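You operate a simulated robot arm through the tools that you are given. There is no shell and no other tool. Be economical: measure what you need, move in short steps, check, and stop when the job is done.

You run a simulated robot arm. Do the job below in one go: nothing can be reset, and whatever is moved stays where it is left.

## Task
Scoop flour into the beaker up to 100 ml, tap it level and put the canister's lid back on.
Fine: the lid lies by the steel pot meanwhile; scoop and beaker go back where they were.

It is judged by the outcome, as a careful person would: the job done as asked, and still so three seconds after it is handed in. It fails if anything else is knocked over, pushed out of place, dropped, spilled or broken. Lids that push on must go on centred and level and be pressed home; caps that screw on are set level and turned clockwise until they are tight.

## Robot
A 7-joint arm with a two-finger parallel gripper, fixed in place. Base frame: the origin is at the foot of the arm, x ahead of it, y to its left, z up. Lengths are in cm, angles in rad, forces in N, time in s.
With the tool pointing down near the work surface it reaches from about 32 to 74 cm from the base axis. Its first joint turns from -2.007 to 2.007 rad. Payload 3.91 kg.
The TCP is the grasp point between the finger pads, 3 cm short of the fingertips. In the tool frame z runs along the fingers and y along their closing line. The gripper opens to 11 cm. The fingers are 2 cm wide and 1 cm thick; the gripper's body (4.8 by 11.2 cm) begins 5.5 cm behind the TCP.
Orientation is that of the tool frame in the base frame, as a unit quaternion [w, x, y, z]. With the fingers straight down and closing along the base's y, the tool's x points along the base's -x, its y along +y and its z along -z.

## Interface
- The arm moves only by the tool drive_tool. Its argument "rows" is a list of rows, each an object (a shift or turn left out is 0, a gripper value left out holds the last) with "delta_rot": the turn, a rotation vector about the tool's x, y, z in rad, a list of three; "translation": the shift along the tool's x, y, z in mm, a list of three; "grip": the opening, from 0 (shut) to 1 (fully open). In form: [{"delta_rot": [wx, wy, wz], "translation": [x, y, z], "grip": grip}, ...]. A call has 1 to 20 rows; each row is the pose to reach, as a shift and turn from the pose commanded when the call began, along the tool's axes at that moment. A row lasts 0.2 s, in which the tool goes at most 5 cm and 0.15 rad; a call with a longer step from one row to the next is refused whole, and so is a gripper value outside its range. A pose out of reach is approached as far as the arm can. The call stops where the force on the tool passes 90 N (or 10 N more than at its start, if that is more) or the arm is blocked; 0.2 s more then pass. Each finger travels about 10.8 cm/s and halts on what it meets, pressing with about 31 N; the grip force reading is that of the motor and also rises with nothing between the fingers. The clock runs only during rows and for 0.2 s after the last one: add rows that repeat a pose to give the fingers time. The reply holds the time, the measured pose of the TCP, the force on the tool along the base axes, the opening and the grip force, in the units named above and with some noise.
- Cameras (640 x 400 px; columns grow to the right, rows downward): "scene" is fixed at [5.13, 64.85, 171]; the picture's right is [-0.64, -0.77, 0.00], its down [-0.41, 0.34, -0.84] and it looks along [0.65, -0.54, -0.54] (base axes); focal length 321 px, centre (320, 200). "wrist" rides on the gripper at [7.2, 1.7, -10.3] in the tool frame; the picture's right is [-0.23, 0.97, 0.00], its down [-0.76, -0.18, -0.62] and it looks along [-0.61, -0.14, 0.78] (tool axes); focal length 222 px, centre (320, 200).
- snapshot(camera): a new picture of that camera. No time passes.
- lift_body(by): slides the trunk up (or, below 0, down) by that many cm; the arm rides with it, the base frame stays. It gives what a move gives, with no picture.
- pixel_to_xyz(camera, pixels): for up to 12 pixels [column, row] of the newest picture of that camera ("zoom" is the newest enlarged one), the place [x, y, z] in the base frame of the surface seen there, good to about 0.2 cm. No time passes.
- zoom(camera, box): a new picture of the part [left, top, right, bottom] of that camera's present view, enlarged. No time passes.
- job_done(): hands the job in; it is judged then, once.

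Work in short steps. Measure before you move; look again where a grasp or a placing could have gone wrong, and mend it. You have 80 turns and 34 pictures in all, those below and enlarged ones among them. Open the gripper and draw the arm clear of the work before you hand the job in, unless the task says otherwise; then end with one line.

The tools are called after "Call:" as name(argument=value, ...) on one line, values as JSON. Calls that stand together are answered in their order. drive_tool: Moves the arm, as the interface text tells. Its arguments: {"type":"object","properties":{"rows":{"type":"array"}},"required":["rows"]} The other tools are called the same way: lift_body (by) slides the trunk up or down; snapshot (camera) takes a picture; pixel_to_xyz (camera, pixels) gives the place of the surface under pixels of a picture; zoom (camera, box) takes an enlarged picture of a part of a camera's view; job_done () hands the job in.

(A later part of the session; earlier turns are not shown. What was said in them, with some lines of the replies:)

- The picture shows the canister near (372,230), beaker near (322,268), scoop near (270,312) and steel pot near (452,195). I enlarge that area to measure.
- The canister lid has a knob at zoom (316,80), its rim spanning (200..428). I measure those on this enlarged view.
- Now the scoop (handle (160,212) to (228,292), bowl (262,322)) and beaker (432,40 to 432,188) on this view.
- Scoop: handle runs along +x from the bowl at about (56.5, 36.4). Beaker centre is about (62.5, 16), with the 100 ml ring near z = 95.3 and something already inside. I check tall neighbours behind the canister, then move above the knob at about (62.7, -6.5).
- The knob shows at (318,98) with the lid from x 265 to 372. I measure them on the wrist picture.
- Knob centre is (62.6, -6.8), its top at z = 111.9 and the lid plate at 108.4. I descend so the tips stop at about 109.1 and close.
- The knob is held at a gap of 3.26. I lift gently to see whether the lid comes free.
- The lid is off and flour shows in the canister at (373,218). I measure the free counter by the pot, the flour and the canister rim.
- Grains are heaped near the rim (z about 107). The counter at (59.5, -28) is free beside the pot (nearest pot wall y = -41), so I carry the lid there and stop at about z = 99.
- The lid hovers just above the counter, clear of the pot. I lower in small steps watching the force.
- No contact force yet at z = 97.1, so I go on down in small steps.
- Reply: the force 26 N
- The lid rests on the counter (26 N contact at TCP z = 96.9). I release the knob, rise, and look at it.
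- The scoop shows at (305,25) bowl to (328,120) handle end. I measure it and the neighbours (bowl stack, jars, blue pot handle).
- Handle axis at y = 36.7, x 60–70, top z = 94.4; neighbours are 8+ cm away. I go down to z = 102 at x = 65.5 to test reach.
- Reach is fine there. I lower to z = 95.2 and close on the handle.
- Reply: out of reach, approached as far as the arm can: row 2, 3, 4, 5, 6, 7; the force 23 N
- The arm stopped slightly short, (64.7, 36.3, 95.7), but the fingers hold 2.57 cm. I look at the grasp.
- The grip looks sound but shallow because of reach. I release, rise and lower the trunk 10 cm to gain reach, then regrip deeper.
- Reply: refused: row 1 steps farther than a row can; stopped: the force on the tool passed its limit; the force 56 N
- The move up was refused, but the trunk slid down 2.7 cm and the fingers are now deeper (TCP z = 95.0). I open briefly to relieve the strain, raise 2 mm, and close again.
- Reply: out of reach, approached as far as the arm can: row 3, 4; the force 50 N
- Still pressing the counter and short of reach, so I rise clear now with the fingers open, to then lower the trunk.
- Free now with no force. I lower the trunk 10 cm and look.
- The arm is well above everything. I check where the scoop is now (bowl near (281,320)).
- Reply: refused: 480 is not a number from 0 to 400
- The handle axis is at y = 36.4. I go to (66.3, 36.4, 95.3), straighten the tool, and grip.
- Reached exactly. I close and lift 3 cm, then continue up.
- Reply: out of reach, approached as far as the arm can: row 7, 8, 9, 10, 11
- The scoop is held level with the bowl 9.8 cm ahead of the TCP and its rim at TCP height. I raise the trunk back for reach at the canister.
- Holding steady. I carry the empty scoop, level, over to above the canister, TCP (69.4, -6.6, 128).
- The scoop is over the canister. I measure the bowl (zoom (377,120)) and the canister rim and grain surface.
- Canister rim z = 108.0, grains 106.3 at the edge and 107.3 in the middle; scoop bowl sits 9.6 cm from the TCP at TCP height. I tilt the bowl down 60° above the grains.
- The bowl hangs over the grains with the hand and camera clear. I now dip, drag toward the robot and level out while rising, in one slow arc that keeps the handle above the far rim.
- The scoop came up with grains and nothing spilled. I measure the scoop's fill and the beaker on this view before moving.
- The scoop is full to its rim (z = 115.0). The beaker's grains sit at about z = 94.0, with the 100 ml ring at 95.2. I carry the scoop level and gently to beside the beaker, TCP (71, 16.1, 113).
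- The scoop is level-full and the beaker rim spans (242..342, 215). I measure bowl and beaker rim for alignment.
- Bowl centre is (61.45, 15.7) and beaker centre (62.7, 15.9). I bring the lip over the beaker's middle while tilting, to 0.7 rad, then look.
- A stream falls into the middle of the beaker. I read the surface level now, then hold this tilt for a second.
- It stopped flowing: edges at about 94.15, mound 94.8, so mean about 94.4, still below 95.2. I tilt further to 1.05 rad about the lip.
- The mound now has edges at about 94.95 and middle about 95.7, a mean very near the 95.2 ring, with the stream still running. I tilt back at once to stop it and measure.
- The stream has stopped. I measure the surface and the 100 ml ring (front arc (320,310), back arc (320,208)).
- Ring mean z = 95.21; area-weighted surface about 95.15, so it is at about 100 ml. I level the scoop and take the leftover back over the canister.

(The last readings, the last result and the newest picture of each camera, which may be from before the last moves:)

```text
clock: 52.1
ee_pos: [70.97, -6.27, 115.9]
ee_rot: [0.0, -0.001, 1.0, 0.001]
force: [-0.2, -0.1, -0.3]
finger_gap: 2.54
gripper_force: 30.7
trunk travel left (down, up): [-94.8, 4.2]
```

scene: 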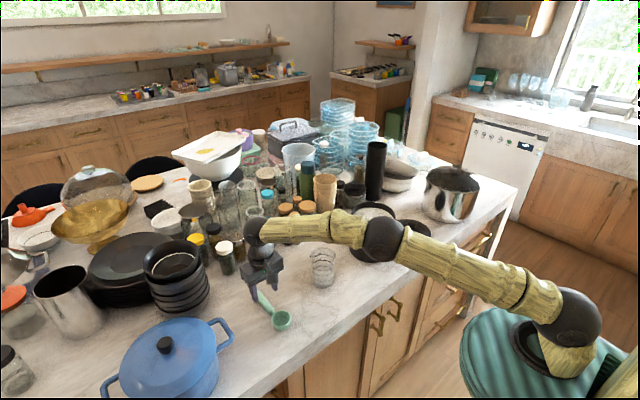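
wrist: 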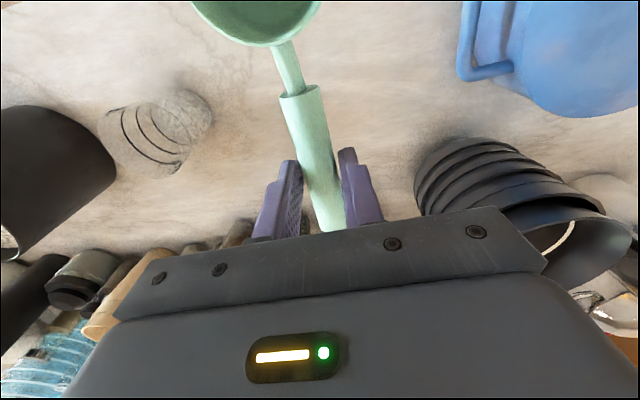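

Over the canister. I tip the scoop fully (about 1.8 rad) with the lip over the canister's middle to return the leftover.

Call:
drive_tool(rows=[{"translation": [-5, 0, -5], "delta_rot": [0, -0.1125, 0]}, {"translation": [-10, 0, -10], "delta_rot": [0, -0.225, 0]}, {"translation": [-15, 0, -14], "delta_rot": [0, -0.3375, 0]}, {"translation": [-19, 0, -19], "delta_rot": [0, -0.45, 0]}, {"translation": [-14, 0, -27], "delta_rot": [0, -0.5625, 0]}, {"translation": [-8, 0, -35], "delta_rot": [0, -0.675, 0]}, {"translation": [-2, 0, -43], "delta_rot": [0, -0.7875, 0]}, {"translation": [5, 0, -51], "delta_rot": [0, -0.9, 0]}, {"translation": [16, 0, -57], "delta_rot": [0, -1.0125, 0]}, {"translation": [28, 0, -62], "delta_rot": [0, -1.125, 0]}, {"translation": [41, 0, -66], "delta_rot": [0, -1.2375, 0]}, {"translation": [53.5, 0, -69], "delta_rot": [0, -1.35, 0]}, {"translation": [67, 0, -69], "delta_rot": [0, -1.4625, 0]}, {"translation": [80, 0, -69], "delta_rot": [0, -1.575, 0]}, {"translation": [94, 0, -69], "delta_rot": [0, -1.6875, 0]}, {"translation": [107.5, 0, -69], "delta_rot": [0, -1.8, 0]}, {"translation": [107.5, 0, -69], "delta_rot": [0, -1.8, 0]}, {"translation": [107.5, 0, -69], "delta_rot": [0, -1.8, 0]}, {"translation": [107.5, 0, -69], "delta_rot": [0, -1.8, 0]}, {"translation": [107.5, 0, -69], "delta_rot": [0, -1.8, 0]}])

Call:
zoom(camera="scene", box=[270, 130, 450, 290])

```text
clock: 56.3
ee_pos: [60.35, -6.45, 122.87]
ee_rot: [0.783, 0.0, 0.622, 0.0]
force: [0.0, 0.8, -0.4]
finger_gap: 2.55
gripper_force: 31.1
trunk travel left (down, up): [-94.8, 4.2]
```

```text
2.50 times, centred on (360, 210) of scene
```

zoom: 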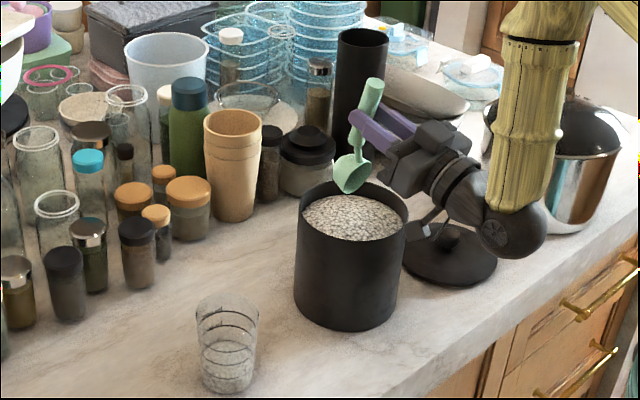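

The scoop is empty and the grains are back in the canister. I level the scoop while rising.

Call:
drive_tool(rows=[{"translation": [-2, 0, 7.5], "delta_rot": [0, 0.1286, 0]}, {"translation": [-4, 0, 15], "delta_rot": [0, 0.257, 0]}, {"translation": [-6, 0, 22.5], "delta_rot": [0, 0.386, 0]}, {"translation": [-8, 0, 30], "delta_rot": [0, 0.514, 0]}, {"translation": [-10, 0, 37.5], "delta_rot": [0, 0.643, 0]}, {"translation": [-12, 0, 45], "delta_rot": [0, 0.771, 0]}, {"translation": [-14, 0, 52.5], "delta_rot": [0, 0.9, 0]}, {"translation": [-16, 0, 60], "delta_rot": [0, 1.029, 0]}, {"translation": [-18, 0, 67.5], "delta_rot": [0, 1.157, 0]}, {"translation": [-20, 0, 75], "delta_rot": [0, 1.286, 0]}, {"translation": [-22, 0, 82.5], "delta_rot": [0, 1.414, 0]}, {"translation": [-24, 0, 90], "delta_rot": [0, 1.543, 0]}, {"translation": [-27, 0, 98], "delta_rot": [0, 1.671, 0]}, {"translation": [-29, 0, 105], "delta_rot": [0, 1.8, 0]}, {"translation": [-29, 0, 105], "delta_rot": [0, 1.8, 0]}])

```text
clock: 59.5
ee_pos: [69.74, -6.36, 128.03]
ee_rot: [0.0, 0.0, 1.0, 0.0]
force: [-0.4, -0.4, 0.4]
finger_gap: 2.54
gripper_force: 31.1
trunk travel left (down, up): [-94.8, 4.2]
```

Level again. I carry the scoop back to above its place at (63.7, 35.6, 134.5), then lower the trunk 20 cm as before.

Call:
drive_tool(rows=[{"translation": [6, 45, -7]}, {"translation": [12, 90, -14]}, {"translation": [18, 135, -21]}, {"translation": [24, 180, -28]}, {"translation": [30, 225, -35]}, {"translation": [36, 270, -42]}, {"translation": [42, 315, -49]}, {"translation": [50, 360, -56]}, {"translation": [60, 400, -64]}, {"translation": [60, 420, -64]}, {"translation": [60, 420, -64]}])

Call:
lift_body(by=-20)

```text
clock: 61.9
ee_pos: [63.68, 35.67, 134.49]
ee_rot: [0.001, 0.0, 1.0, 0.001]
force: [-0.2, 0.0, -0.3]
finger_gap: 2.54
gripper_force: 31.0
trunk travel left (down, up): [-94.8, 4.2]
```

```text
clock: 64.1
ee_pos: [63.82, 35.55, 114.46]
ee_rot: [0.0, -0.001, 1.0, 0.0]
force: [0.9, -0.3, -0.5]
finger_gap: 2.54
gripper_force: 31.3
trunk travel left (down, up): [-74.8, 24.2]
```

I lower the scoop to (66.4, 36.5, 95.7), slowing near the counter.

Call:
drive_tool(rows=[{"translation": [-5, 2, 35]}, {"translation": [-10, 4, 70]}, {"translation": [-16, 6, 105]}, {"translation": [-22, 8, 140]}, {"translation": [-26.5, 9, 165]}, {"translation": [-26.5, 9, 180]}, {"translation": [-26.5, 9, 187]}, {"translation": [-26.5, 9, 189]}, {"translation": [-26.5, 9, 189]}])

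```text
clock: 66.1
ee_pos: [66.25, 36.38, 95.73]
ee_rot: [0.0, 0.0, 1.0, 0.0]
force: [-0.2, -0.5, -0.2]
finger_gap: 2.56
gripper_force: 30.9
trunk travel left (down, up): [-74.8, 24.2]
```

No contact yet; I go down the last 3–4 mm and check the force.

Call:
drive_tool(rows=[{"translation": [-1, 1, 2]}, {"translation": [-1, 1, 3.5]}, {"translation": [-1, 1, 3.5]}])

```text
clock: 66.9
ee_pos: [66.26, 36.41, 95.6]
ee_rot: [0.002, 0.0, 1.0, 0.003]
force: [4.3, 1.4, 16.6]
finger_gap: 2.55
gripper_force: 31.2
out of reach, approached as far as the arm can: row 1, 2
trunk travel left (down, up): [-74.8, 24.2]
```

The scoop rests on the counter (16.6 N). I open and rise straight up.

Call:
drive_tool(rows=[{"translation": [0, 0, -1], "grip": 0.3}, {"translation": [0, 0, -1], "grip": 0.5}, {"translation": [0, 0, -1], "grip": 0.5}, {"translation": [2, 0, -40], "grip": 0.5}, {"translation": [15, -3, -85], "grip": 0.5}, {"translation": [30, -6, -130], "grip": 0.5}, {"translation": [40, -10, -170], "grip": 0.5}, {"translation": [50, -10, -200], "grip": 0.5}, {"translation": [50, -10, -200], "grip": 0.5}])

Call:
zoom(camera="scene", box=[230, 240, 350, 340])

Call:
pixel_to_xyz(camera="zoom", pixels=[[322, 55], [370, 25], [322, 10], [370, 90]])

```text
clock: 68.9
ee_pos: [62.59, 36.4, 115.85]
ee_rot: [-0.002, -0.001, 1.0, -0.001]
force: [0.3, 0.4, 0.2]
finger_gap: 5.51
gripper_force: 0.0
out of reach, approached as far as the arm can: row 1, 2, 3, 4, 6, 7, 8, 9
trunk travel left (down, up): [-74.8, 24.2]
```

```text
4.00 times, centred on (290, 290) of scene
```

zoom: 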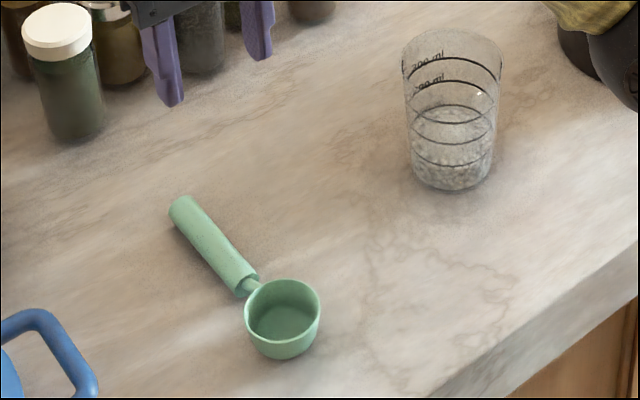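

```text
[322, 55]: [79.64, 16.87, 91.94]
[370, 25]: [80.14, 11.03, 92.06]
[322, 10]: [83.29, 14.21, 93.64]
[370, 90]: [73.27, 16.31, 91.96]
```

The scoop is back in its place, within about 0.3 cm. Next I raise the trunk to its original height and move over the beaker with the gripper wide open.

Call:
lift_body(by=12.7)

Call:
drive_tool(rows=[{"translation": [0, -40, 0], "grip": 1}, {"translation": [0, -85, 0], "grip": 1}, {"translation": [0, -130, 0], "grip": 1}, {"translation": [0, -170, 0], "grip": 1}, {"translation": [-1, -205, 0], "grip": 1}, {"translation": [-1, -205, 30], "grip": 1}, {"translation": [-1, -205, 60], "grip": 1}, {"translation": [-1, -205, 60], "grip": 1}])

Call:
snapshot(camera="wrist")

```text
clock: 70.4
ee_pos: [62.62, 36.38, 128.57]
ee_rot: [-0.001, 0.001, 1.0, 0.0]
force: [0.8, -0.1, -0.4]
finger_gap: 5.53
gripper_force: 0.0
trunk travel left (down, up): [-87.5, 11.5]
```

```text
clock: 72.2
ee_pos: [71.55, 18.52, 125.04]
ee_rot: [-0.001, 0.0, 1.0, 0.0]
force: [-1.0, -0.5, 1.0]
finger_gap: 11.0
gripper_force: 0.0
out of reach, approached as far as the arm can: row 1, 2, 3, 4, 5, 6, 7, 8
trunk travel left (down, up): [-87.5, 11.5]
```

```text
6 pictures are left
```

wrist: 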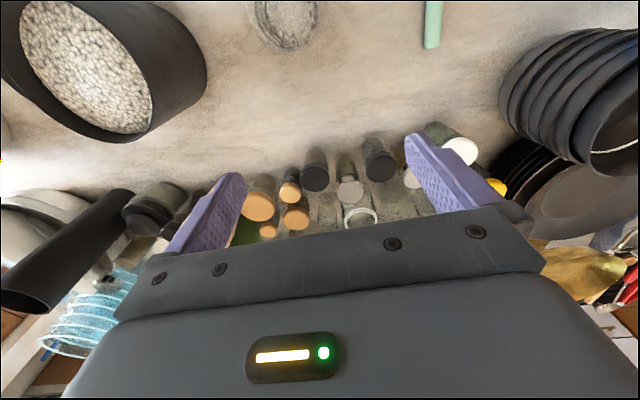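

The arm strayed to (71.6, 18.5, 125), with the IK apparently stuck at a limit. I test a small move back toward the robot to see what the commanded pose is.

Call:
drive_tool(rows=[{"translation": [10, 0, 0]}, {"translation": [30, 0, 0]}, {"translation": [30, 0, 0]}])

```text
clock: 73.0
ee_pos: [71.27, 19.17, 125.89]
ee_rot: [-0.002, 0.001, 1.0, -0.002]
force: [-0.1, 0.4, 0.1]
finger_gap: 11.0
gripper_force: 0.1
out of reach, approached as far as the arm can: row 1, 2, 3
trunk travel left (down, up): [-87.5, 11.5]
```

It barely moves; I look at the arm's posture.

Call:
snapshot(camera="scene")

```text
5 pictures are left
```

scene: 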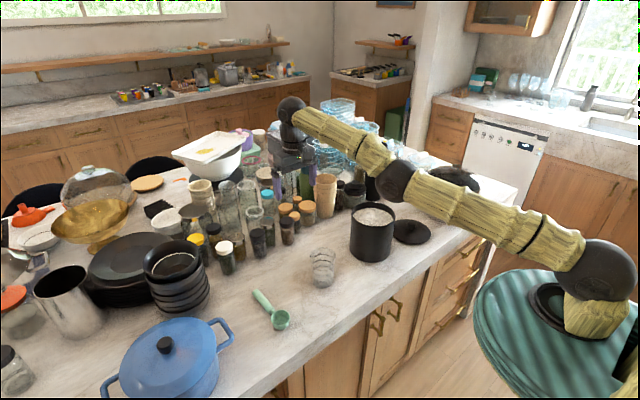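

The arm looks nearly straight. I measure shoulder, elbow and wrist positions to understand the bend.

Call:
pixel_to_xyz(camera="scene", pixels=[[600, 268], [565, 245], [500, 213], [440, 195], [396, 182], [360, 155], [320, 127], [292, 112], [292, 145], [590, 310]])

```text
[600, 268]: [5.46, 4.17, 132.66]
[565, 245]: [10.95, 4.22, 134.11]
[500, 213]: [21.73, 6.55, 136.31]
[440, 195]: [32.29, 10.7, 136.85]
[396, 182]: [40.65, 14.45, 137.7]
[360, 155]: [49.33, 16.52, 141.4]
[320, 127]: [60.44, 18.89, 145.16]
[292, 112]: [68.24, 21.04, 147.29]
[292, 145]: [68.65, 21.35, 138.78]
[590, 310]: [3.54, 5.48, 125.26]
```

The elbow (z ≈ 135) lies below the shoulder–wrist line, so it has flipped slightly to the wrong side. I stretch the arm out a little at safe height (tips above 110) to bring it through straight, so it can fold the right way.

Call:
drive_tool(rows=[{"translation": [-20, 0, 0]}, {"translation": [-50, -5, 5]}, {"translation": [-80, -10, 10]}, {"translation": [-110, -15, 15]}, {"translation": [-140, -20, 20]}, {"translation": [-160, -20, 20]}])

```text
clock: 74.4
ee_pos: [72.84, 15.76, 123.65]
ee_rot: [-0.001, 0.0, 1.0, -0.001]
force: [-1.0, 0.1, -0.1]
finger_gap: 11.0
gripper_force: 0.1
out of reach, approached as far as the arm can: row 1, 2, 3, 4, 5, 6
trunk travel left (down, up): [-87.5, 11.5]
```

It is at full stretch now (r = 74.5). I try drawing inward and slightly down.

Call:
drive_tool(rows=[{"translation": [40, 0, 10]}, {"translation": [85, 0, 20]}, {"translation": [130, 0, 30]}, {"translation": [170, 0, 40]}, {"translation": [210, 0, 40]}])

```text
clock: 75.6
ee_pos: [71.03, 21.44, 123.46]
ee_rot: [-0.002, 0.0, 1.0, -0.002]
force: [0.4, 0.0, 0.8]
finger_gap: 10.99
gripper_force: 0.0
out of reach, approached as far as the arm can: row 1, 2, 3, 4, 5
trunk travel left (down, up): [-87.5, 11.5]
```

Still stuck. Bending the elbow the right way moves the wrist downward to first order, so I raise the trunk and then press the target well downward (free counter below at x = 71).

Call:
lift_body(by=11)

Call:
drive_tool(rows=[{"translation": [-10, 0, 30]}, {"translation": [-10, 0, 70]}, {"translation": [-10, 0, 110]}, {"translation": [-10, 0, 150]}, {"translation": [-5, 0, 190]}, {"translation": [-5, 0, 210]}])

```text
clock: 77.0
ee_pos: [71.25, 21.04, 134.5]
ee_rot: [-0.001, 0.0, 1.0, -0.002]
force: [0.3, -0.3, 1.1]
finger_gap: 11.04
gripper_force: 0.1
trunk travel left (down, up): [-98.5, 0.5]
```

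```text
clock: 78.4
ee_pos: [72.5, 21.48, 113.51]
ee_rot: [-0.002, 0.001, 1.0, -0.001]
force: [-0.1, 1.1, 0.5]
finger_gap: 11.0
gripper_force: 0.1
out of reach, approached as far as the arm can: row 2, 3, 4, 5, 6
trunk travel left (down, up): [-98.5, 0.5]
```

It followed downward well. Now I try drawing inward from here.

Call:
drive_tool(rows=[{"translation": [10, -3, 10]}, {"translation": [25, -8, 20]}, {"translation": [45, -12, 30]}, {"translation": [65, -18, 40]}])

```text
clock: 79.4
ee_pos: [71.72, 21.45, 108.38]
ee_rot: [-0.003, 0.0, 1.0, -0.001]
force: [0.6, 0.1, 0.5]
finger_gap: 11.0
gripper_force: 0.0
out of reach, approached as far as the arm can: row 1, 2, 3, 4
trunk travel left (down, up): [-98.5, 0.5]
```

Still held by the elbow limit: pulling inward pushes it the wrong way. I pull firmly outward first to straighten it fully, then sweep down along the arc so it bends the right way.

Call:
drive_tool(rows=[{"translation": [-30, 9, -20]}, {"translation": [-60, 18, -40]}, {"translation": [-90, 27, -60]}, {"translation": [-120, 36, -70]}, {"translation": [-120, 36, -70]}])

Call:
drive_tool(rows=[{"translation": [0, 0, 10]}, {"translation": [1, 0, 20]}, {"translation": [2, 0, 30]}, {"translation": [4, 0, 40]}, {"translation": [6, 0, 50]}, {"translation": [8, 0, 60]}, {"translation": [10, 0, 70]}, {"translation": [12, 0, 80]}, {"translation": [14, 0, 90]}, {"translation": [17, 0, 100]}, {"translation": [20, 0, 110]}])

```text
clock: 80.6
ee_pos: [72.79, 21.15, 113.85]
ee_rot: [-0.002, 0.0, 1.0, -0.002]
force: [0.2, -0.5, 0.4]
finger_gap: 11.02
gripper_force: 0.0
out of reach, approached as far as the arm can: row 1, 2, 3, 4, 5
trunk travel left (down, up): [-98.5, 0.5]
```

```text
clock: 83.0
ee_pos: [70.61, 21.1, 102.65]
ee_rot: [-0.002, 0.0, 1.0, -0.002]
force: [-0.5, -0.7, 0.1]
finger_gap: 11.03
gripper_force: 0.1
trunk travel left (down, up): [-98.5, 0.5]
```

No out-of-reach now: the arm followed exactly. I test a small inward and upward move.

Call:
drive_tool(rows=[{"translation": [5, 0, 0]}, {"translation": [10, 0, 0]}, {"translation": [18, 0, 0]}, {"translation": [18, 0, 0]}])

```text
clock: 84.0
ee_pos: [70.31, 21.62, 102.23]
ee_rot: [-0.003, -0.001, 1.0, 0.0]
force: [0.0, 0.1, 0.1]
finger_gap: 11.01
gripper_force: 0.0
out of reach, approached as far as the arm can: row 1, 2, 3, 4
trunk travel left (down, up): [-98.5, 0.5]
```

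Holding the tool upright prevents the elbow from helping. Tilting the fingers toward the robot about the wrist should bend the elbow the right way, so I rise first (with a slight outward pull) to clear the beaker.

Call:
drive_tool(rows=[{"translation": [-8, 0, -20]}, {"translation": [-14, 0, -45]}, {"translation": [-19, 0, -75]}, {"translation": [-24, 0, -105]}, {"translation": [-28, 0, -135]}, {"translation": [-30, 0, -160]}, {"translation": [-36, 0, -160]}])

Call:
drive_tool(rows=[{"translation": [10, 0, 0], "delta_rot": [0, 0.07, 0]}, {"translation": [24, 0, -2], "delta_rot": [0, 0.14, 0]}, {"translation": [38, 0, -4], "delta_rot": [0, 0.21, 0]}, {"translation": [52, 0, -8], "delta_rot": [0, 0.28, 0]}, {"translation": [66, 0, -12], "delta_rot": [0, 0.35, 0]}, {"translation": [79, 0, -17], "delta_rot": [0, 0.42, 0]}, {"translation": [92, 0, -23], "delta_rot": [0, 0.49, 0]}, {"translation": [104, 0, -30], "delta_rot": [0, 0.56, 0]}, {"translation": [115, 0, -37], "delta_rot": [0, 0.63, 0]}, {"translation": [126, 0, -45], "delta_rot": [0, 0.7, 0]}])

```text
clock: 85.6
ee_pos: [73.09, 21.43, 118.37]
ee_rot: [-0.003, 0.0, 1.0, -0.001]
force: [0.9, -0.5, -0.5]
finger_gap: 11.01
gripper_force: 0.1
out of reach, approached as far as the arm can: row 5, 6, 7
trunk travel left (down, up): [-98.5, 0.5]
```

```text
clock: 87.8
ee_pos: [62.84, 21.27, 120.99]
ee_rot: [-0.262, 0.0, 0.965, -0.001]
force: [0.1, 0.1, -0.1]
finger_gap: 11.0
gripper_force: 0.0
out of reach, approached as far as the arm can: row 1, 2, 3, 4, 5, 6, 7, 8, 9, 10
trunk travel left (down, up): [-98.5, 0.5]
```

The tool tilted 0.53 rad. Now I try drawing inward and straightening from here.

Call:
drive_tool(rows=[{"translation": [15, 0, -10]}, {"translation": [30, 0, -20]}, {"translation": [50, 0, -30]}, {"translation": [70, 0, -45]}, {"translation": [90, 0, -55]}, {"translation": [90, 0, -55]}])

```text
clock: 89.2
ee_pos: [57.8, 21.15, 130.29]
ee_rot: [-0.262, 0.001, 0.965, 0.0]
force: [0.6, -0.4, -0.5]
finger_gap: 11.0
gripper_force: 0.0
trunk travel left (down, up): [-98.5, 0.5]
```

It followed exactly and the wrist came in by 5 cm, so the elbow has folded the right way. I straighten the tool and go above the beaker at (62.7, 15.9, 122).

Call:
drive_tool(rows=[{"translation": [-12, -7, 7], "delta_rot": [0, -0.076, 0]}, {"translation": [-24, -15, 13], "delta_rot": [0, -0.152, 0]}, {"translation": [-36, -22, 20], "delta_rot": [0, -0.228, 0]}, {"translation": [-48, -30, 27], "delta_rot": [0, -0.304, 0]}, {"translation": [-60, -37, 33], "delta_rot": [0, -0.38, 0]}, {"translation": [-72, -45, 40], "delta_rot": [0, -0.456, 0]}, {"translation": [-84, -52, 47], "delta_rot": [0, -0.53, 0]}, {"translation": [-84, -52, 47], "delta_rot": [0, -0.53, 0]}])

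```text
clock: 91.0
ee_pos: [62.7, 15.96, 122.11]
ee_rot: [0.0, 0.0, 1.0, -0.001]
force: [-0.8, -0.6, -1.0]
finger_gap: 11.02
gripper_force: 0.1
trunk travel left (down, up): [-98.5, 0.5]
```

Back in full control. I lower around the beaker to z = 99 and close gently on it.

Call:
drive_tool(rows=[{"translation": [0, 0, 45], "grip": 1}, {"translation": [0, 0, 90], "grip": 1}, {"translation": [0, 0, 135], "grip": 1}, {"translation": [0, 0, 175], "grip": 1}, {"translation": [0, 0, 205], "grip": 1}, {"translation": [0, 0, 230], "grip": 1}, {"translation": [0, 0, 230], "grip": 0.85}, {"translation": [0, 0, 230], "grip": 0.75}, {"translation": [0, 0, 230], "grip": 0.68}, {"translation": [0, 0, 230], "grip": 0.62}, {"translation": [0, 0, 230], "grip": 0.55}, {"translation": [0, 0, 230], "grip": 0.55}])

```text
clock: 93.6
ee_pos: [62.63, 16.02, 99.01]
ee_rot: [0.0, 0.0, 1.0, -0.001]
force: [0.0, 0.9, -0.2]
finger_gap: 7.57
gripper_force: 30.7
trunk travel left (down, up): [-98.5, 0.5]
```

The beaker is held at 7.57 cm. I lift it 8 mm and tap it lightly on the counter four times.

Call:
drive_tool(rows=[{"translation": [0, 0, -4]}, {"translation": [0, 0, -8]}, {"translation": [0, 0, 0.5]}, {"translation": [0, 0, 0.5]}, {"translation": [0, 0, -8]}, {"translation": [0, 0, 0.5]}, {"translation": [0, 0, 0.5]}, {"translation": [0, 0, -8]}, {"translation": [0, 0, 0.5]}, {"translation": [0, 0, 0.5]}, {"translation": [0, 0, -8]}, {"translation": [0, 0, 0.5]}, {"translation": [0, 0, 0]}, {"translation": [0, 0, 0]}])

Call:
zoom(camera="scene", box=[295, 235, 350, 295])

Call:
pixel_to_xyz(camera="zoom", pixels=[[320, 222], [300, 226], [340, 226], [290, 250], [350, 255], [320, 260], [270, 240], [375, 240], [300, 285], [345, 285], [260, 255], [388, 255]])

```text
clock: 96.6
ee_pos: [62.64, 15.93, 99.12]
ee_rot: [0.0, 0.0, 1.0, -0.001]
force: [-0.7, -0.6, -0.9]
finger_gap: 7.55
gripper_force: 31.1
trunk travel left (down, up): [-98.5, 0.5]
```

```text
6.67 times, centred on (322, 265) of scene
```

zoom: 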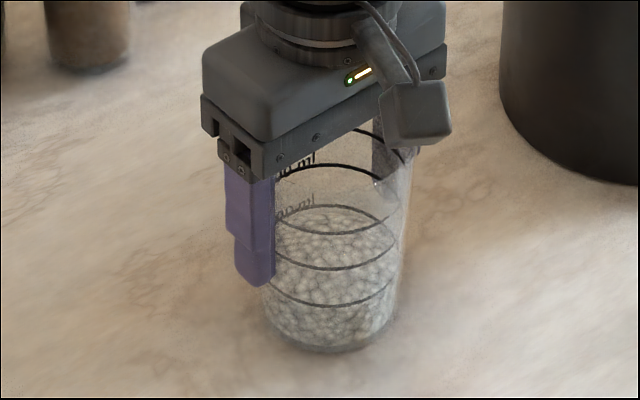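

```text
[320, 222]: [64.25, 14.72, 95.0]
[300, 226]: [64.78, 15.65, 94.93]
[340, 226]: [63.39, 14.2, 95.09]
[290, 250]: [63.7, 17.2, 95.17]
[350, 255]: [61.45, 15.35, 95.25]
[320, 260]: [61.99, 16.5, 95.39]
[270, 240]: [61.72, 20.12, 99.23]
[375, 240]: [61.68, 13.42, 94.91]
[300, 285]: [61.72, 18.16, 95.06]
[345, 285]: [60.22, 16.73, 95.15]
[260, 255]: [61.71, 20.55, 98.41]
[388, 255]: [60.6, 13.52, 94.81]
```

Tapping flattened it: middle 95.4, edges 94.85–95.0, close to the 95.2 ring. I tap several more times to level it fully.

Call:
drive_tool(rows=[{"translation": [0, 0, -10]}, {"translation": [0, 0, 0.5]}, {"translation": [0, 0, -10]}, {"translation": [0, 0, 0.5]}, {"translation": [0, 0, -10]}, {"translation": [0, 0, 0.5]}, {"translation": [0, 0, -10]}, {"translation": [0, 0, 0.5]}, {"translation": [0, 0, -10]}, {"translation": [0, 0, 0.5]}, {"translation": [0, 0, -10]}, {"translation": [0, 0, 0.5]}, {"translation": [0, 0, -10]}, {"translation": [0, 0, 0.5]}, {"translation": [0, 0, -10]}, {"translation": [0, 0, 0.5]}, {"translation": [0, 0, 0.5]}, {"translation": [0, 0, 0.5]}])

Call:
zoom(camera="scene", box=[295, 235, 350, 295])

Call:
pixel_to_xyz(camera="zoom", pixels=[[320, 222], [300, 226], [340, 226], [290, 250], [350, 255], [320, 260], [375, 240], [300, 285], [345, 285], [388, 255], [320, 240], [325, 280]])

Call:
pixel_to_xyz(camera="zoom", pixels=[[325, 304], [300, 299], [350, 302], [375, 293], [330, 205], [350, 206], [335, 304], [310, 302]])

```text
clock: 100.4
ee_pos: [62.59, 16.0, 99.04]
ee_rot: [0.001, 0.0, 1.0, -0.001]
force: [0.2, 0.2, -0.7]
finger_gap: 7.52
gripper_force: 31.4
trunk travel left (down, up): [-98.5, 0.5]
```

```text
6.67 times, centred on (322, 265) of scene
```

zoom: 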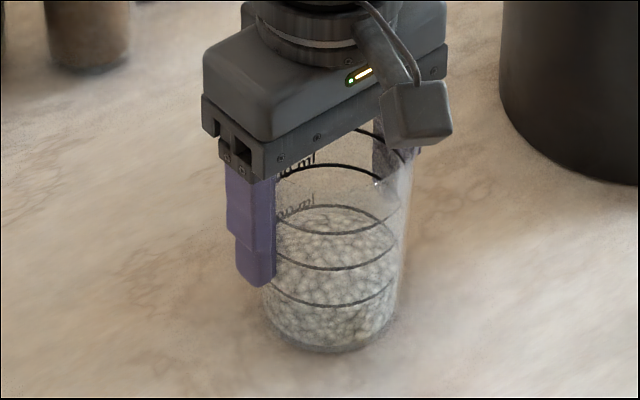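

```text
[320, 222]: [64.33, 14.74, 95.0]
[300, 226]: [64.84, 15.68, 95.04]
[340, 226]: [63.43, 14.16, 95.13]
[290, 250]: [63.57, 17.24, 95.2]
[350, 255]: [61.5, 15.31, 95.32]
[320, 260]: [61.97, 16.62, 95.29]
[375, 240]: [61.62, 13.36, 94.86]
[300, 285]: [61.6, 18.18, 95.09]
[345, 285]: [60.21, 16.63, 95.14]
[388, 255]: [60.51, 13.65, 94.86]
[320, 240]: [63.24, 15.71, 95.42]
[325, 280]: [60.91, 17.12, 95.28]
```

```text
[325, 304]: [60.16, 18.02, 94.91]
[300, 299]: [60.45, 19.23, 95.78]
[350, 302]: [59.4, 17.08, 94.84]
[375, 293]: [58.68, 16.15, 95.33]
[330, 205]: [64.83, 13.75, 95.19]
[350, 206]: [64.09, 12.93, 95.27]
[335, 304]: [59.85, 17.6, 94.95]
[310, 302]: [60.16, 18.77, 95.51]
```

Still slightly domed (95.35 middle, 94.9 edge). I tap a bit more firmly from 20 mm, with small sideways shakes in between.

Call:
drive_tool(rows=[{"translation": [0, 0, -20]}, {"translation": [0, 0, 1]}, {"translation": [0, 0, -20]}, {"translation": [0, 0, 1]}, {"translation": [0, 0, -20]}, {"translation": [6, 0, -20]}, {"translation": [-6, 0, -20]}, {"translation": [6, 0, -20]}, {"translation": [-6, 0, -20]}, {"translation": [0, 6, -20]}, {"translation": [0, -6, -20]}, {"translation": [0, 6, -20]}, {"translation": [0, -6, -20]}, {"translation": [0, 0, -20]}, {"translation": [0, 0, 1]}, {"translation": [0, 0, -20]}, {"translation": [0, 0, 1]}, {"translation": [0, 0, 0.5]}, {"translation": [0, 0, 0.5]}])

Call:
zoom(camera="scene", box=[295, 235, 350, 295])

Call:
pixel_to_xyz(camera="zoom", pixels=[[320, 222], [300, 226], [340, 226], [290, 250], [350, 255], [320, 260], [375, 240], [300, 285], [345, 285], [388, 255], [320, 240], [325, 280]])

```text
clock: 104.4
ee_pos: [62.48, 16.09, 98.83]
ee_rot: [0.001, -0.001, 1.0, -0.001]
force: [1.7, 2.4, 5.8]
finger_gap: 7.52
gripper_force: 30.8
trunk travel left (down, up): [-98.5, 0.5]
```

```text
6.67 times, centred on (322, 265) of scene
```

zoom: 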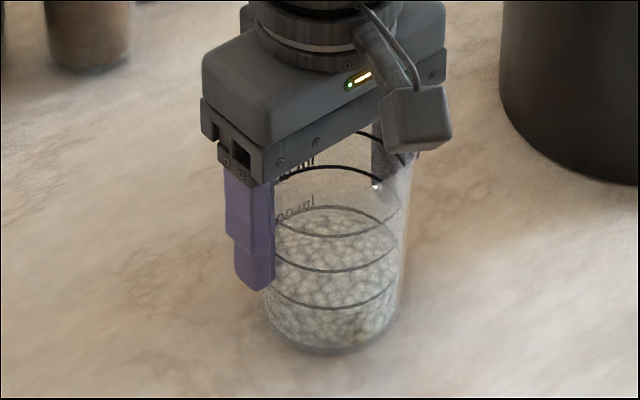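

```text
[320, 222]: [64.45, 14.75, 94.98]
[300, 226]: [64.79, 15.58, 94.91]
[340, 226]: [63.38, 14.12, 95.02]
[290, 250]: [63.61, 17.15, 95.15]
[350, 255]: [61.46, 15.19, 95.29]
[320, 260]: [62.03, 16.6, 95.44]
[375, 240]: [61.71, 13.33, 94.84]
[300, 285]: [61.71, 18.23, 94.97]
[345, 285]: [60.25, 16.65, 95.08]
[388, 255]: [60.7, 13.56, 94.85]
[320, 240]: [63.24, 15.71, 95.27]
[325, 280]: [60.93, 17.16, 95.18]
```

The surface no longer changes: it is settled and level within about 2 mm of the ring. I open and rise clear of the beaker.

Call:
drive_tool(rows=[{"translation": [0, 0, 0], "grip": 0.8}, {"translation": [0, 0, 0], "grip": 1}, {"translation": [0, 0, 0], "grip": 1}, {"translation": [0, 0, -20], "grip": 1}, {"translation": [0, 0, -60], "grip": 1}, {"translation": [0, 0, -105], "grip": 1}, {"translation": [0, 0, -150], "grip": 1}, {"translation": [0, 0, -195], "grip": 1}, {"translation": [0, 0, -240], "grip": 1}, {"translation": [0, 0, -260], "grip": 1}])

Call:
drive_tool(rows=[{"translation": [3, -45, 0], "grip": 0.6}, {"translation": [6, -90, 0], "grip": 0.6}, {"translation": [9, -135, 0], "grip": 0.6}, {"translation": [12, -180, 0], "grip": 0.6}, {"translation": [15, -225, 0], "grip": 0.6}, {"translation": [18, -270, 0], "grip": 0.6}, {"translation": [21, -315, 0], "grip": 0.6}, {"translation": [24, -360, 0], "grip": 0.6}, {"translation": [28, -400, 0], "grip": 0.6}, {"translation": [30, -425, 0], "grip": 0.6}, {"translation": [30, -440, 20], "grip": 0.6}, {"translation": [30, -440, 50], "grip": 0.6}, {"translation": [30, -440, 50], "grip": 0.6}])

```text
clock: 106.6
ee_pos: [62.66, 15.89, 124.95]
ee_rot: [0.0, 0.0, 1.0, -0.001]
force: [-0.2, -0.1, -0.4]
finger_gap: 11.0
gripper_force: 0.1
trunk travel left (down, up): [-98.5, 0.5]
```

```text
clock: 109.4
ee_pos: [59.6, -28.17, 120.06]
ee_rot: [0.0, 0.0, 1.0, -0.001]
force: [0.5, 0.1, 0.5]
finger_gap: 6.6
gripper_force: 0.1
trunk travel left (down, up): [-98.5, 0.5]
```

Above the lid. I descend on the knob at (59.5, -27.95) to z = 97.2 and grip it.

Call:
drive_tool(rows=[{"translation": [1, 2, 45]}, {"translation": [1, 2, 90]}, {"translation": [1, 2, 135]}, {"translation": [1, 2, 180]}, {"translation": [1, 2, 210]}, {"translation": [1, 2, 228]}, {"translation": [1, 2, 228]}, {"translation": [1, 2, 228], "grip": 0.3}, {"translation": [1, 2, 228], "grip": 0}, {"translation": [1, 2, 228], "grip": 0}, {"translation": [1, 2, 228], "grip": 0}])

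```text
clock: 111.8
ee_pos: [59.5, -27.88, 97.27]
ee_rot: [0.001, 0.0, 1.0, -0.001]
force: [1.6, -0.9, 5.6]
finger_gap: 3.27
gripper_force: 31.1
trunk travel left (down, up): [-98.5, 0.5]
```

Knob held. I lift the lid high and carry it over the canister to TCP (62.75, -6.82).

Call:
drive_tool(rows=[{"translation": [0, 0, -15]}, {"translation": [0, 0, -55]}, {"translation": [0, 0, -100]}, {"translation": [0, 0, -145]}, {"translation": [0, 0, -190]}, {"translation": [0, 0, -230]}, {"translation": [-4, 20, -240]}, {"translation": [-10, 60, -240]}, {"translation": [-16, 100, -240]}, {"translation": [-22, 140, -240]}, {"translation": [-28, 180, -240]}, {"translation": [-32, 203, -240]}, {"translation": [-32.5, 210.5, -240]}, {"translation": [-32.5, 210.5, -240]}])

```text
clock: 114.8
ee_pos: [62.65, -6.81, 121.14]
ee_rot: [0.0, 0.001, 1.0, 0.0]
force: [-0.6, -1.2, -1.2]
finger_gap: 3.28
gripper_force: 30.4
trunk travel left (down, up): [-98.5, 0.5]
```

Aligned. I lower to just above the rim (TCP 113.5), then ease it in.

Call:
drive_tool(rows=[{"translation": [0, 0, 30]}, {"translation": [0, 0, 55]}, {"translation": [0, 0, 70]}, {"translation": [0, 0, 76]}, {"translation": [0, 0, 76]}])

Call:
drive_tool(rows=[{"translation": [0, 0, 3]}, {"translation": [0, 0, 6]}, {"translation": [0, 0, 9]}, {"translation": [0, 0, 12]}, {"translation": [0, 0, 12]}])

```text
clock: 116.0
ee_pos: [62.77, -6.86, 113.48]
ee_rot: [0.0, 0.0, 1.0, 0.0]
force: [-0.1, 1.0, -0.5]
finger_gap: 3.29
gripper_force: 31.2
trunk travel left (down, up): [-98.5, 0.5]
```

```text
clock: 117.2
ee_pos: [62.84, -6.7, 112.49]
ee_rot: [0.002, 0.0, 1.0, -0.001]
force: [8.4, -0.9, 4.9]
finger_gap: 3.31
gripper_force: 31.1
trunk travel left (down, up): [-98.5, 0.5]
```

It is near the seat (expected about 112.35) with an 8 N side force toward +x, so I shift 1 mm that way and press down gently.

Call:
drive_tool(rows=[{"translation": [-1, 0, 0]}, {"translation": [-1, 0, 2]}, {"translation": [-1, 0, 4]}, {"translation": [-1, 0, 4]}])

```text
clock: 118.2
ee_pos: [62.79, -6.87, 112.14]
ee_rot: [0.002, 0.0, 1.0, -0.002]
force: [6.3, -2.4, 22.9]
finger_gap: 3.26
gripper_force: 30.9
trunk travel left (down, up): [-98.5, 0.5]
```

Seated with 23 N. I press a little more to be sure it is home.

Call:
drive_tool(rows=[{"translation": [-0.5, 0, 2]}, {"translation": [-0.5, 0, 4]}, {"translation": [-0.5, 0, 4]}])

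Call:
pixel_to_xyz(camera="scene", pixels=[[373, 215]])

```text
clock: 119.0
ee_pos: [62.85, -6.89, 111.97]
ee_rot: [0.004, -0.001, 1.0, -0.001]
force: [3.8, -4.1, 38.8]
finger_gap: 3.28
gripper_force: 31.7
trunk travel left (down, up): [-98.5, 0.5]
```

```text
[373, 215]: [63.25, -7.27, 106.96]
```

Firm stop at 39 N. I release, rise and draw back, then look.

Call:
drive_tool(rows=[{"translation": [0, 0, -3]}, {"translation": [0, 0, -3], "grip": 0.3}, {"translation": [0, 0, -3], "grip": 0.6}, {"translation": [0, 0, -3], "grip": 0.6}, {"translation": [0, 0, -30], "grip": 0.6}, {"translation": [0, 0, -75], "grip": 0.6}, {"translation": [0, 0, -120], "grip": 0.6}, {"translation": [40, 0, -150], "grip": 0.6}, {"translation": [85, 0, -180], "grip": 0.6}, {"translation": [130, 0, -200], "grip": 0.6}, {"translation": [175, 0, -220], "grip": 0.6}, {"translation": [200, 0, -220], "grip": 0.6}])

Call:
zoom(camera="scene", box=[240, 180, 420, 340])

Call:
pixel_to_xyz(camera="zoom", pixels=[[470, 67], [405, 85], [545, 85], [475, 108], [445, 60], [510, 60], [472, 95], [420, 100], [530, 105], [525, 75], [418, 75], [470, 80]])

```text
refused: row 9 steps farther than a row can; nothing moved
```

```text
2.50 times, centred on (330, 260) of scene
```

zoom: 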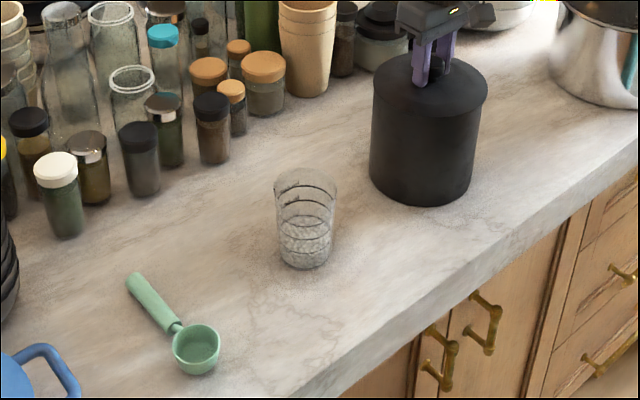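

```text
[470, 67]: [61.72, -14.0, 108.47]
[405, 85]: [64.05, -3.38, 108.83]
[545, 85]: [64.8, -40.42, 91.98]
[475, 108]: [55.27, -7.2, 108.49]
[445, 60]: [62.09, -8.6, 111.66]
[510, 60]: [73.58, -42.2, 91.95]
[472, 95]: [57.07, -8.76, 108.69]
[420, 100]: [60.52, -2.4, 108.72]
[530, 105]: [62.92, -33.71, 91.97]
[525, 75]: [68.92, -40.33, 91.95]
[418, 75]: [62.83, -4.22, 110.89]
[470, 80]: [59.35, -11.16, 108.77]
```

A step was too long so nothing moved; the lid's plate reads 108.5–108.8 against 108.47 originally, so it may be 1–2 mm proud. I release, rise just above the knob and close the fingers, to press from above.

Call:
drive_tool(rows=[{"translation": [0, 0, -3]}, {"translation": [0, 0, -3], "grip": 0.3}, {"translation": [0, 0, -3], "grip": 0.5}, {"translation": [0, 0, -3], "grip": 0.5}, {"translation": [0, 0, -25], "grip": 0.5}, {"translation": [0, 0, -50], "grip": 0.5}, {"translation": [0, 0, -50], "grip": 0}, {"translation": [0, 0, -50], "grip": 0}, {"translation": [0, 0, -50], "grip": 0}, {"translation": [0, 0, -50], "grip": 0}])

```text
clock: 121.2
ee_pos: [62.9, -6.71, 116.42]
ee_rot: [0.0, 0.0, 1.0, -0.001]
force: [-0.3, 0.9, 1.4]
finger_gap: 0.0
gripper_force: 31.5
trunk travel left (down, up): [-98.5, 0.5]
```

Closed tips are 1.4 cm above the knob. I press down on its middle in small steps.

Call:
drive_tool(rows=[{"translation": [2, -1, 6]}, {"translation": [2, -1, 11]}, {"translation": [2, -1, 14]}, {"translation": [2, -1, 17]}, {"translation": [2, -1, 19]}, {"translation": [2, -1, 21]}, {"translation": [2, -1, 21]}])

```text
clock: 122.8
ee_pos: [62.69, -6.92, 114.97]
ee_rot: [0.005, 0.0, 1.0, -0.001]
force: [5.3, -1.0, 40.2]
finger_gap: 0.01
gripper_force: 30.7
trunk travel left (down, up): [-98.5, 0.5]
```

The knob top is at 111.97, as originally measured (about 111.9). One firmer press to confirm nothing moves.

Call:
drive_tool(rows=[{"translation": [0, 0, 2]}, {"translation": [0, 0, 4]}, {"translation": [0, 0, 4]}])

```text
clock: 123.6
ee_pos: [62.62, -6.86, 114.93]
ee_rot: [0.008, 0.001, 1.0, -0.002]
force: [2.0, -2.3, 63.6]
finger_gap: 0.0
gripper_force: 30.8
trunk travel left (down, up): [-98.5, 0.5]
```

The lid is home: 64 N with no further travel. I rise, open the gripper and draw the arm back clear.

Call:
drive_tool(rows=[{"translation": [0, 0, -10]}, {"translation": [0, 0, -45]}, {"translation": [0, 0, -85], "grip": 0.5}, {"translation": [0, 0, -125], "grip": 1}, {"translation": [30, 0, -150], "grip": 1}, {"translation": [65, 0, -170], "grip": 1}, {"translation": [105, 0, -190], "grip": 1}, {"translation": [145, 0, -210], "grip": 1}, {"translation": [185, 0, -225], "grip": 1}, {"translation": [220, 0, -230], "grip": 1}, {"translation": [220, 0, -230], "grip": 1}])

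Call:
snapshot(camera="scene")

Call:
pixel_to_xyz(camera="scene", pixels=[[373, 215], [355, 212], [393, 212], [373, 222], [373, 202], [360, 208], [385, 207], [322, 262], [281, 318], [373, 205]])

```text
clock: 126.0
ee_pos: [40.77, -6.88, 137.03]
ee_rot: [-0.001, -0.001, 1.0, -0.001]
force: [0.2, 0.0, 1.0]
finger_gap: 10.99
gripper_force: 0.1
trunk travel left (down, up): [-98.5, 0.5]
```

```text
0 pictures are left
```

scene: 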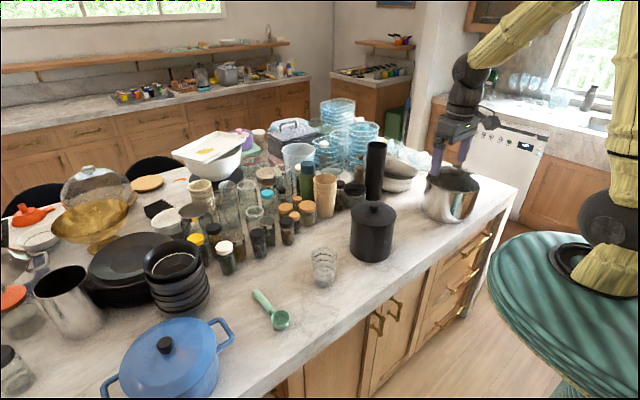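

```text
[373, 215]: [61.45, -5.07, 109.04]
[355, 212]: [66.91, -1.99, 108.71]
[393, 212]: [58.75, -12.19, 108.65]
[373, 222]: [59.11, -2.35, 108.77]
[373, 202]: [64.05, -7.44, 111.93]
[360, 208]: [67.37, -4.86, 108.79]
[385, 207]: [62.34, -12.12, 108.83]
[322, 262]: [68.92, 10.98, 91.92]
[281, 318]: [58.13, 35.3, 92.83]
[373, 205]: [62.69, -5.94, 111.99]
```

The final picture matches the start: lid level (plate 108.7, knob top 112.0), scoop and beaker in their places, arm clear with the gripper open. I hand the job in.

Call:
job_done()

```text
The job is handed in.
```

The beaker holds about 95–100 ml of flour. It was tapped until it stopped settling, which left a dome of about 5 mm. The leftover flour went back in the canister and its lid is pressed home. The scoop and beaker are back in their places, the scoop within about 0.3 cm.
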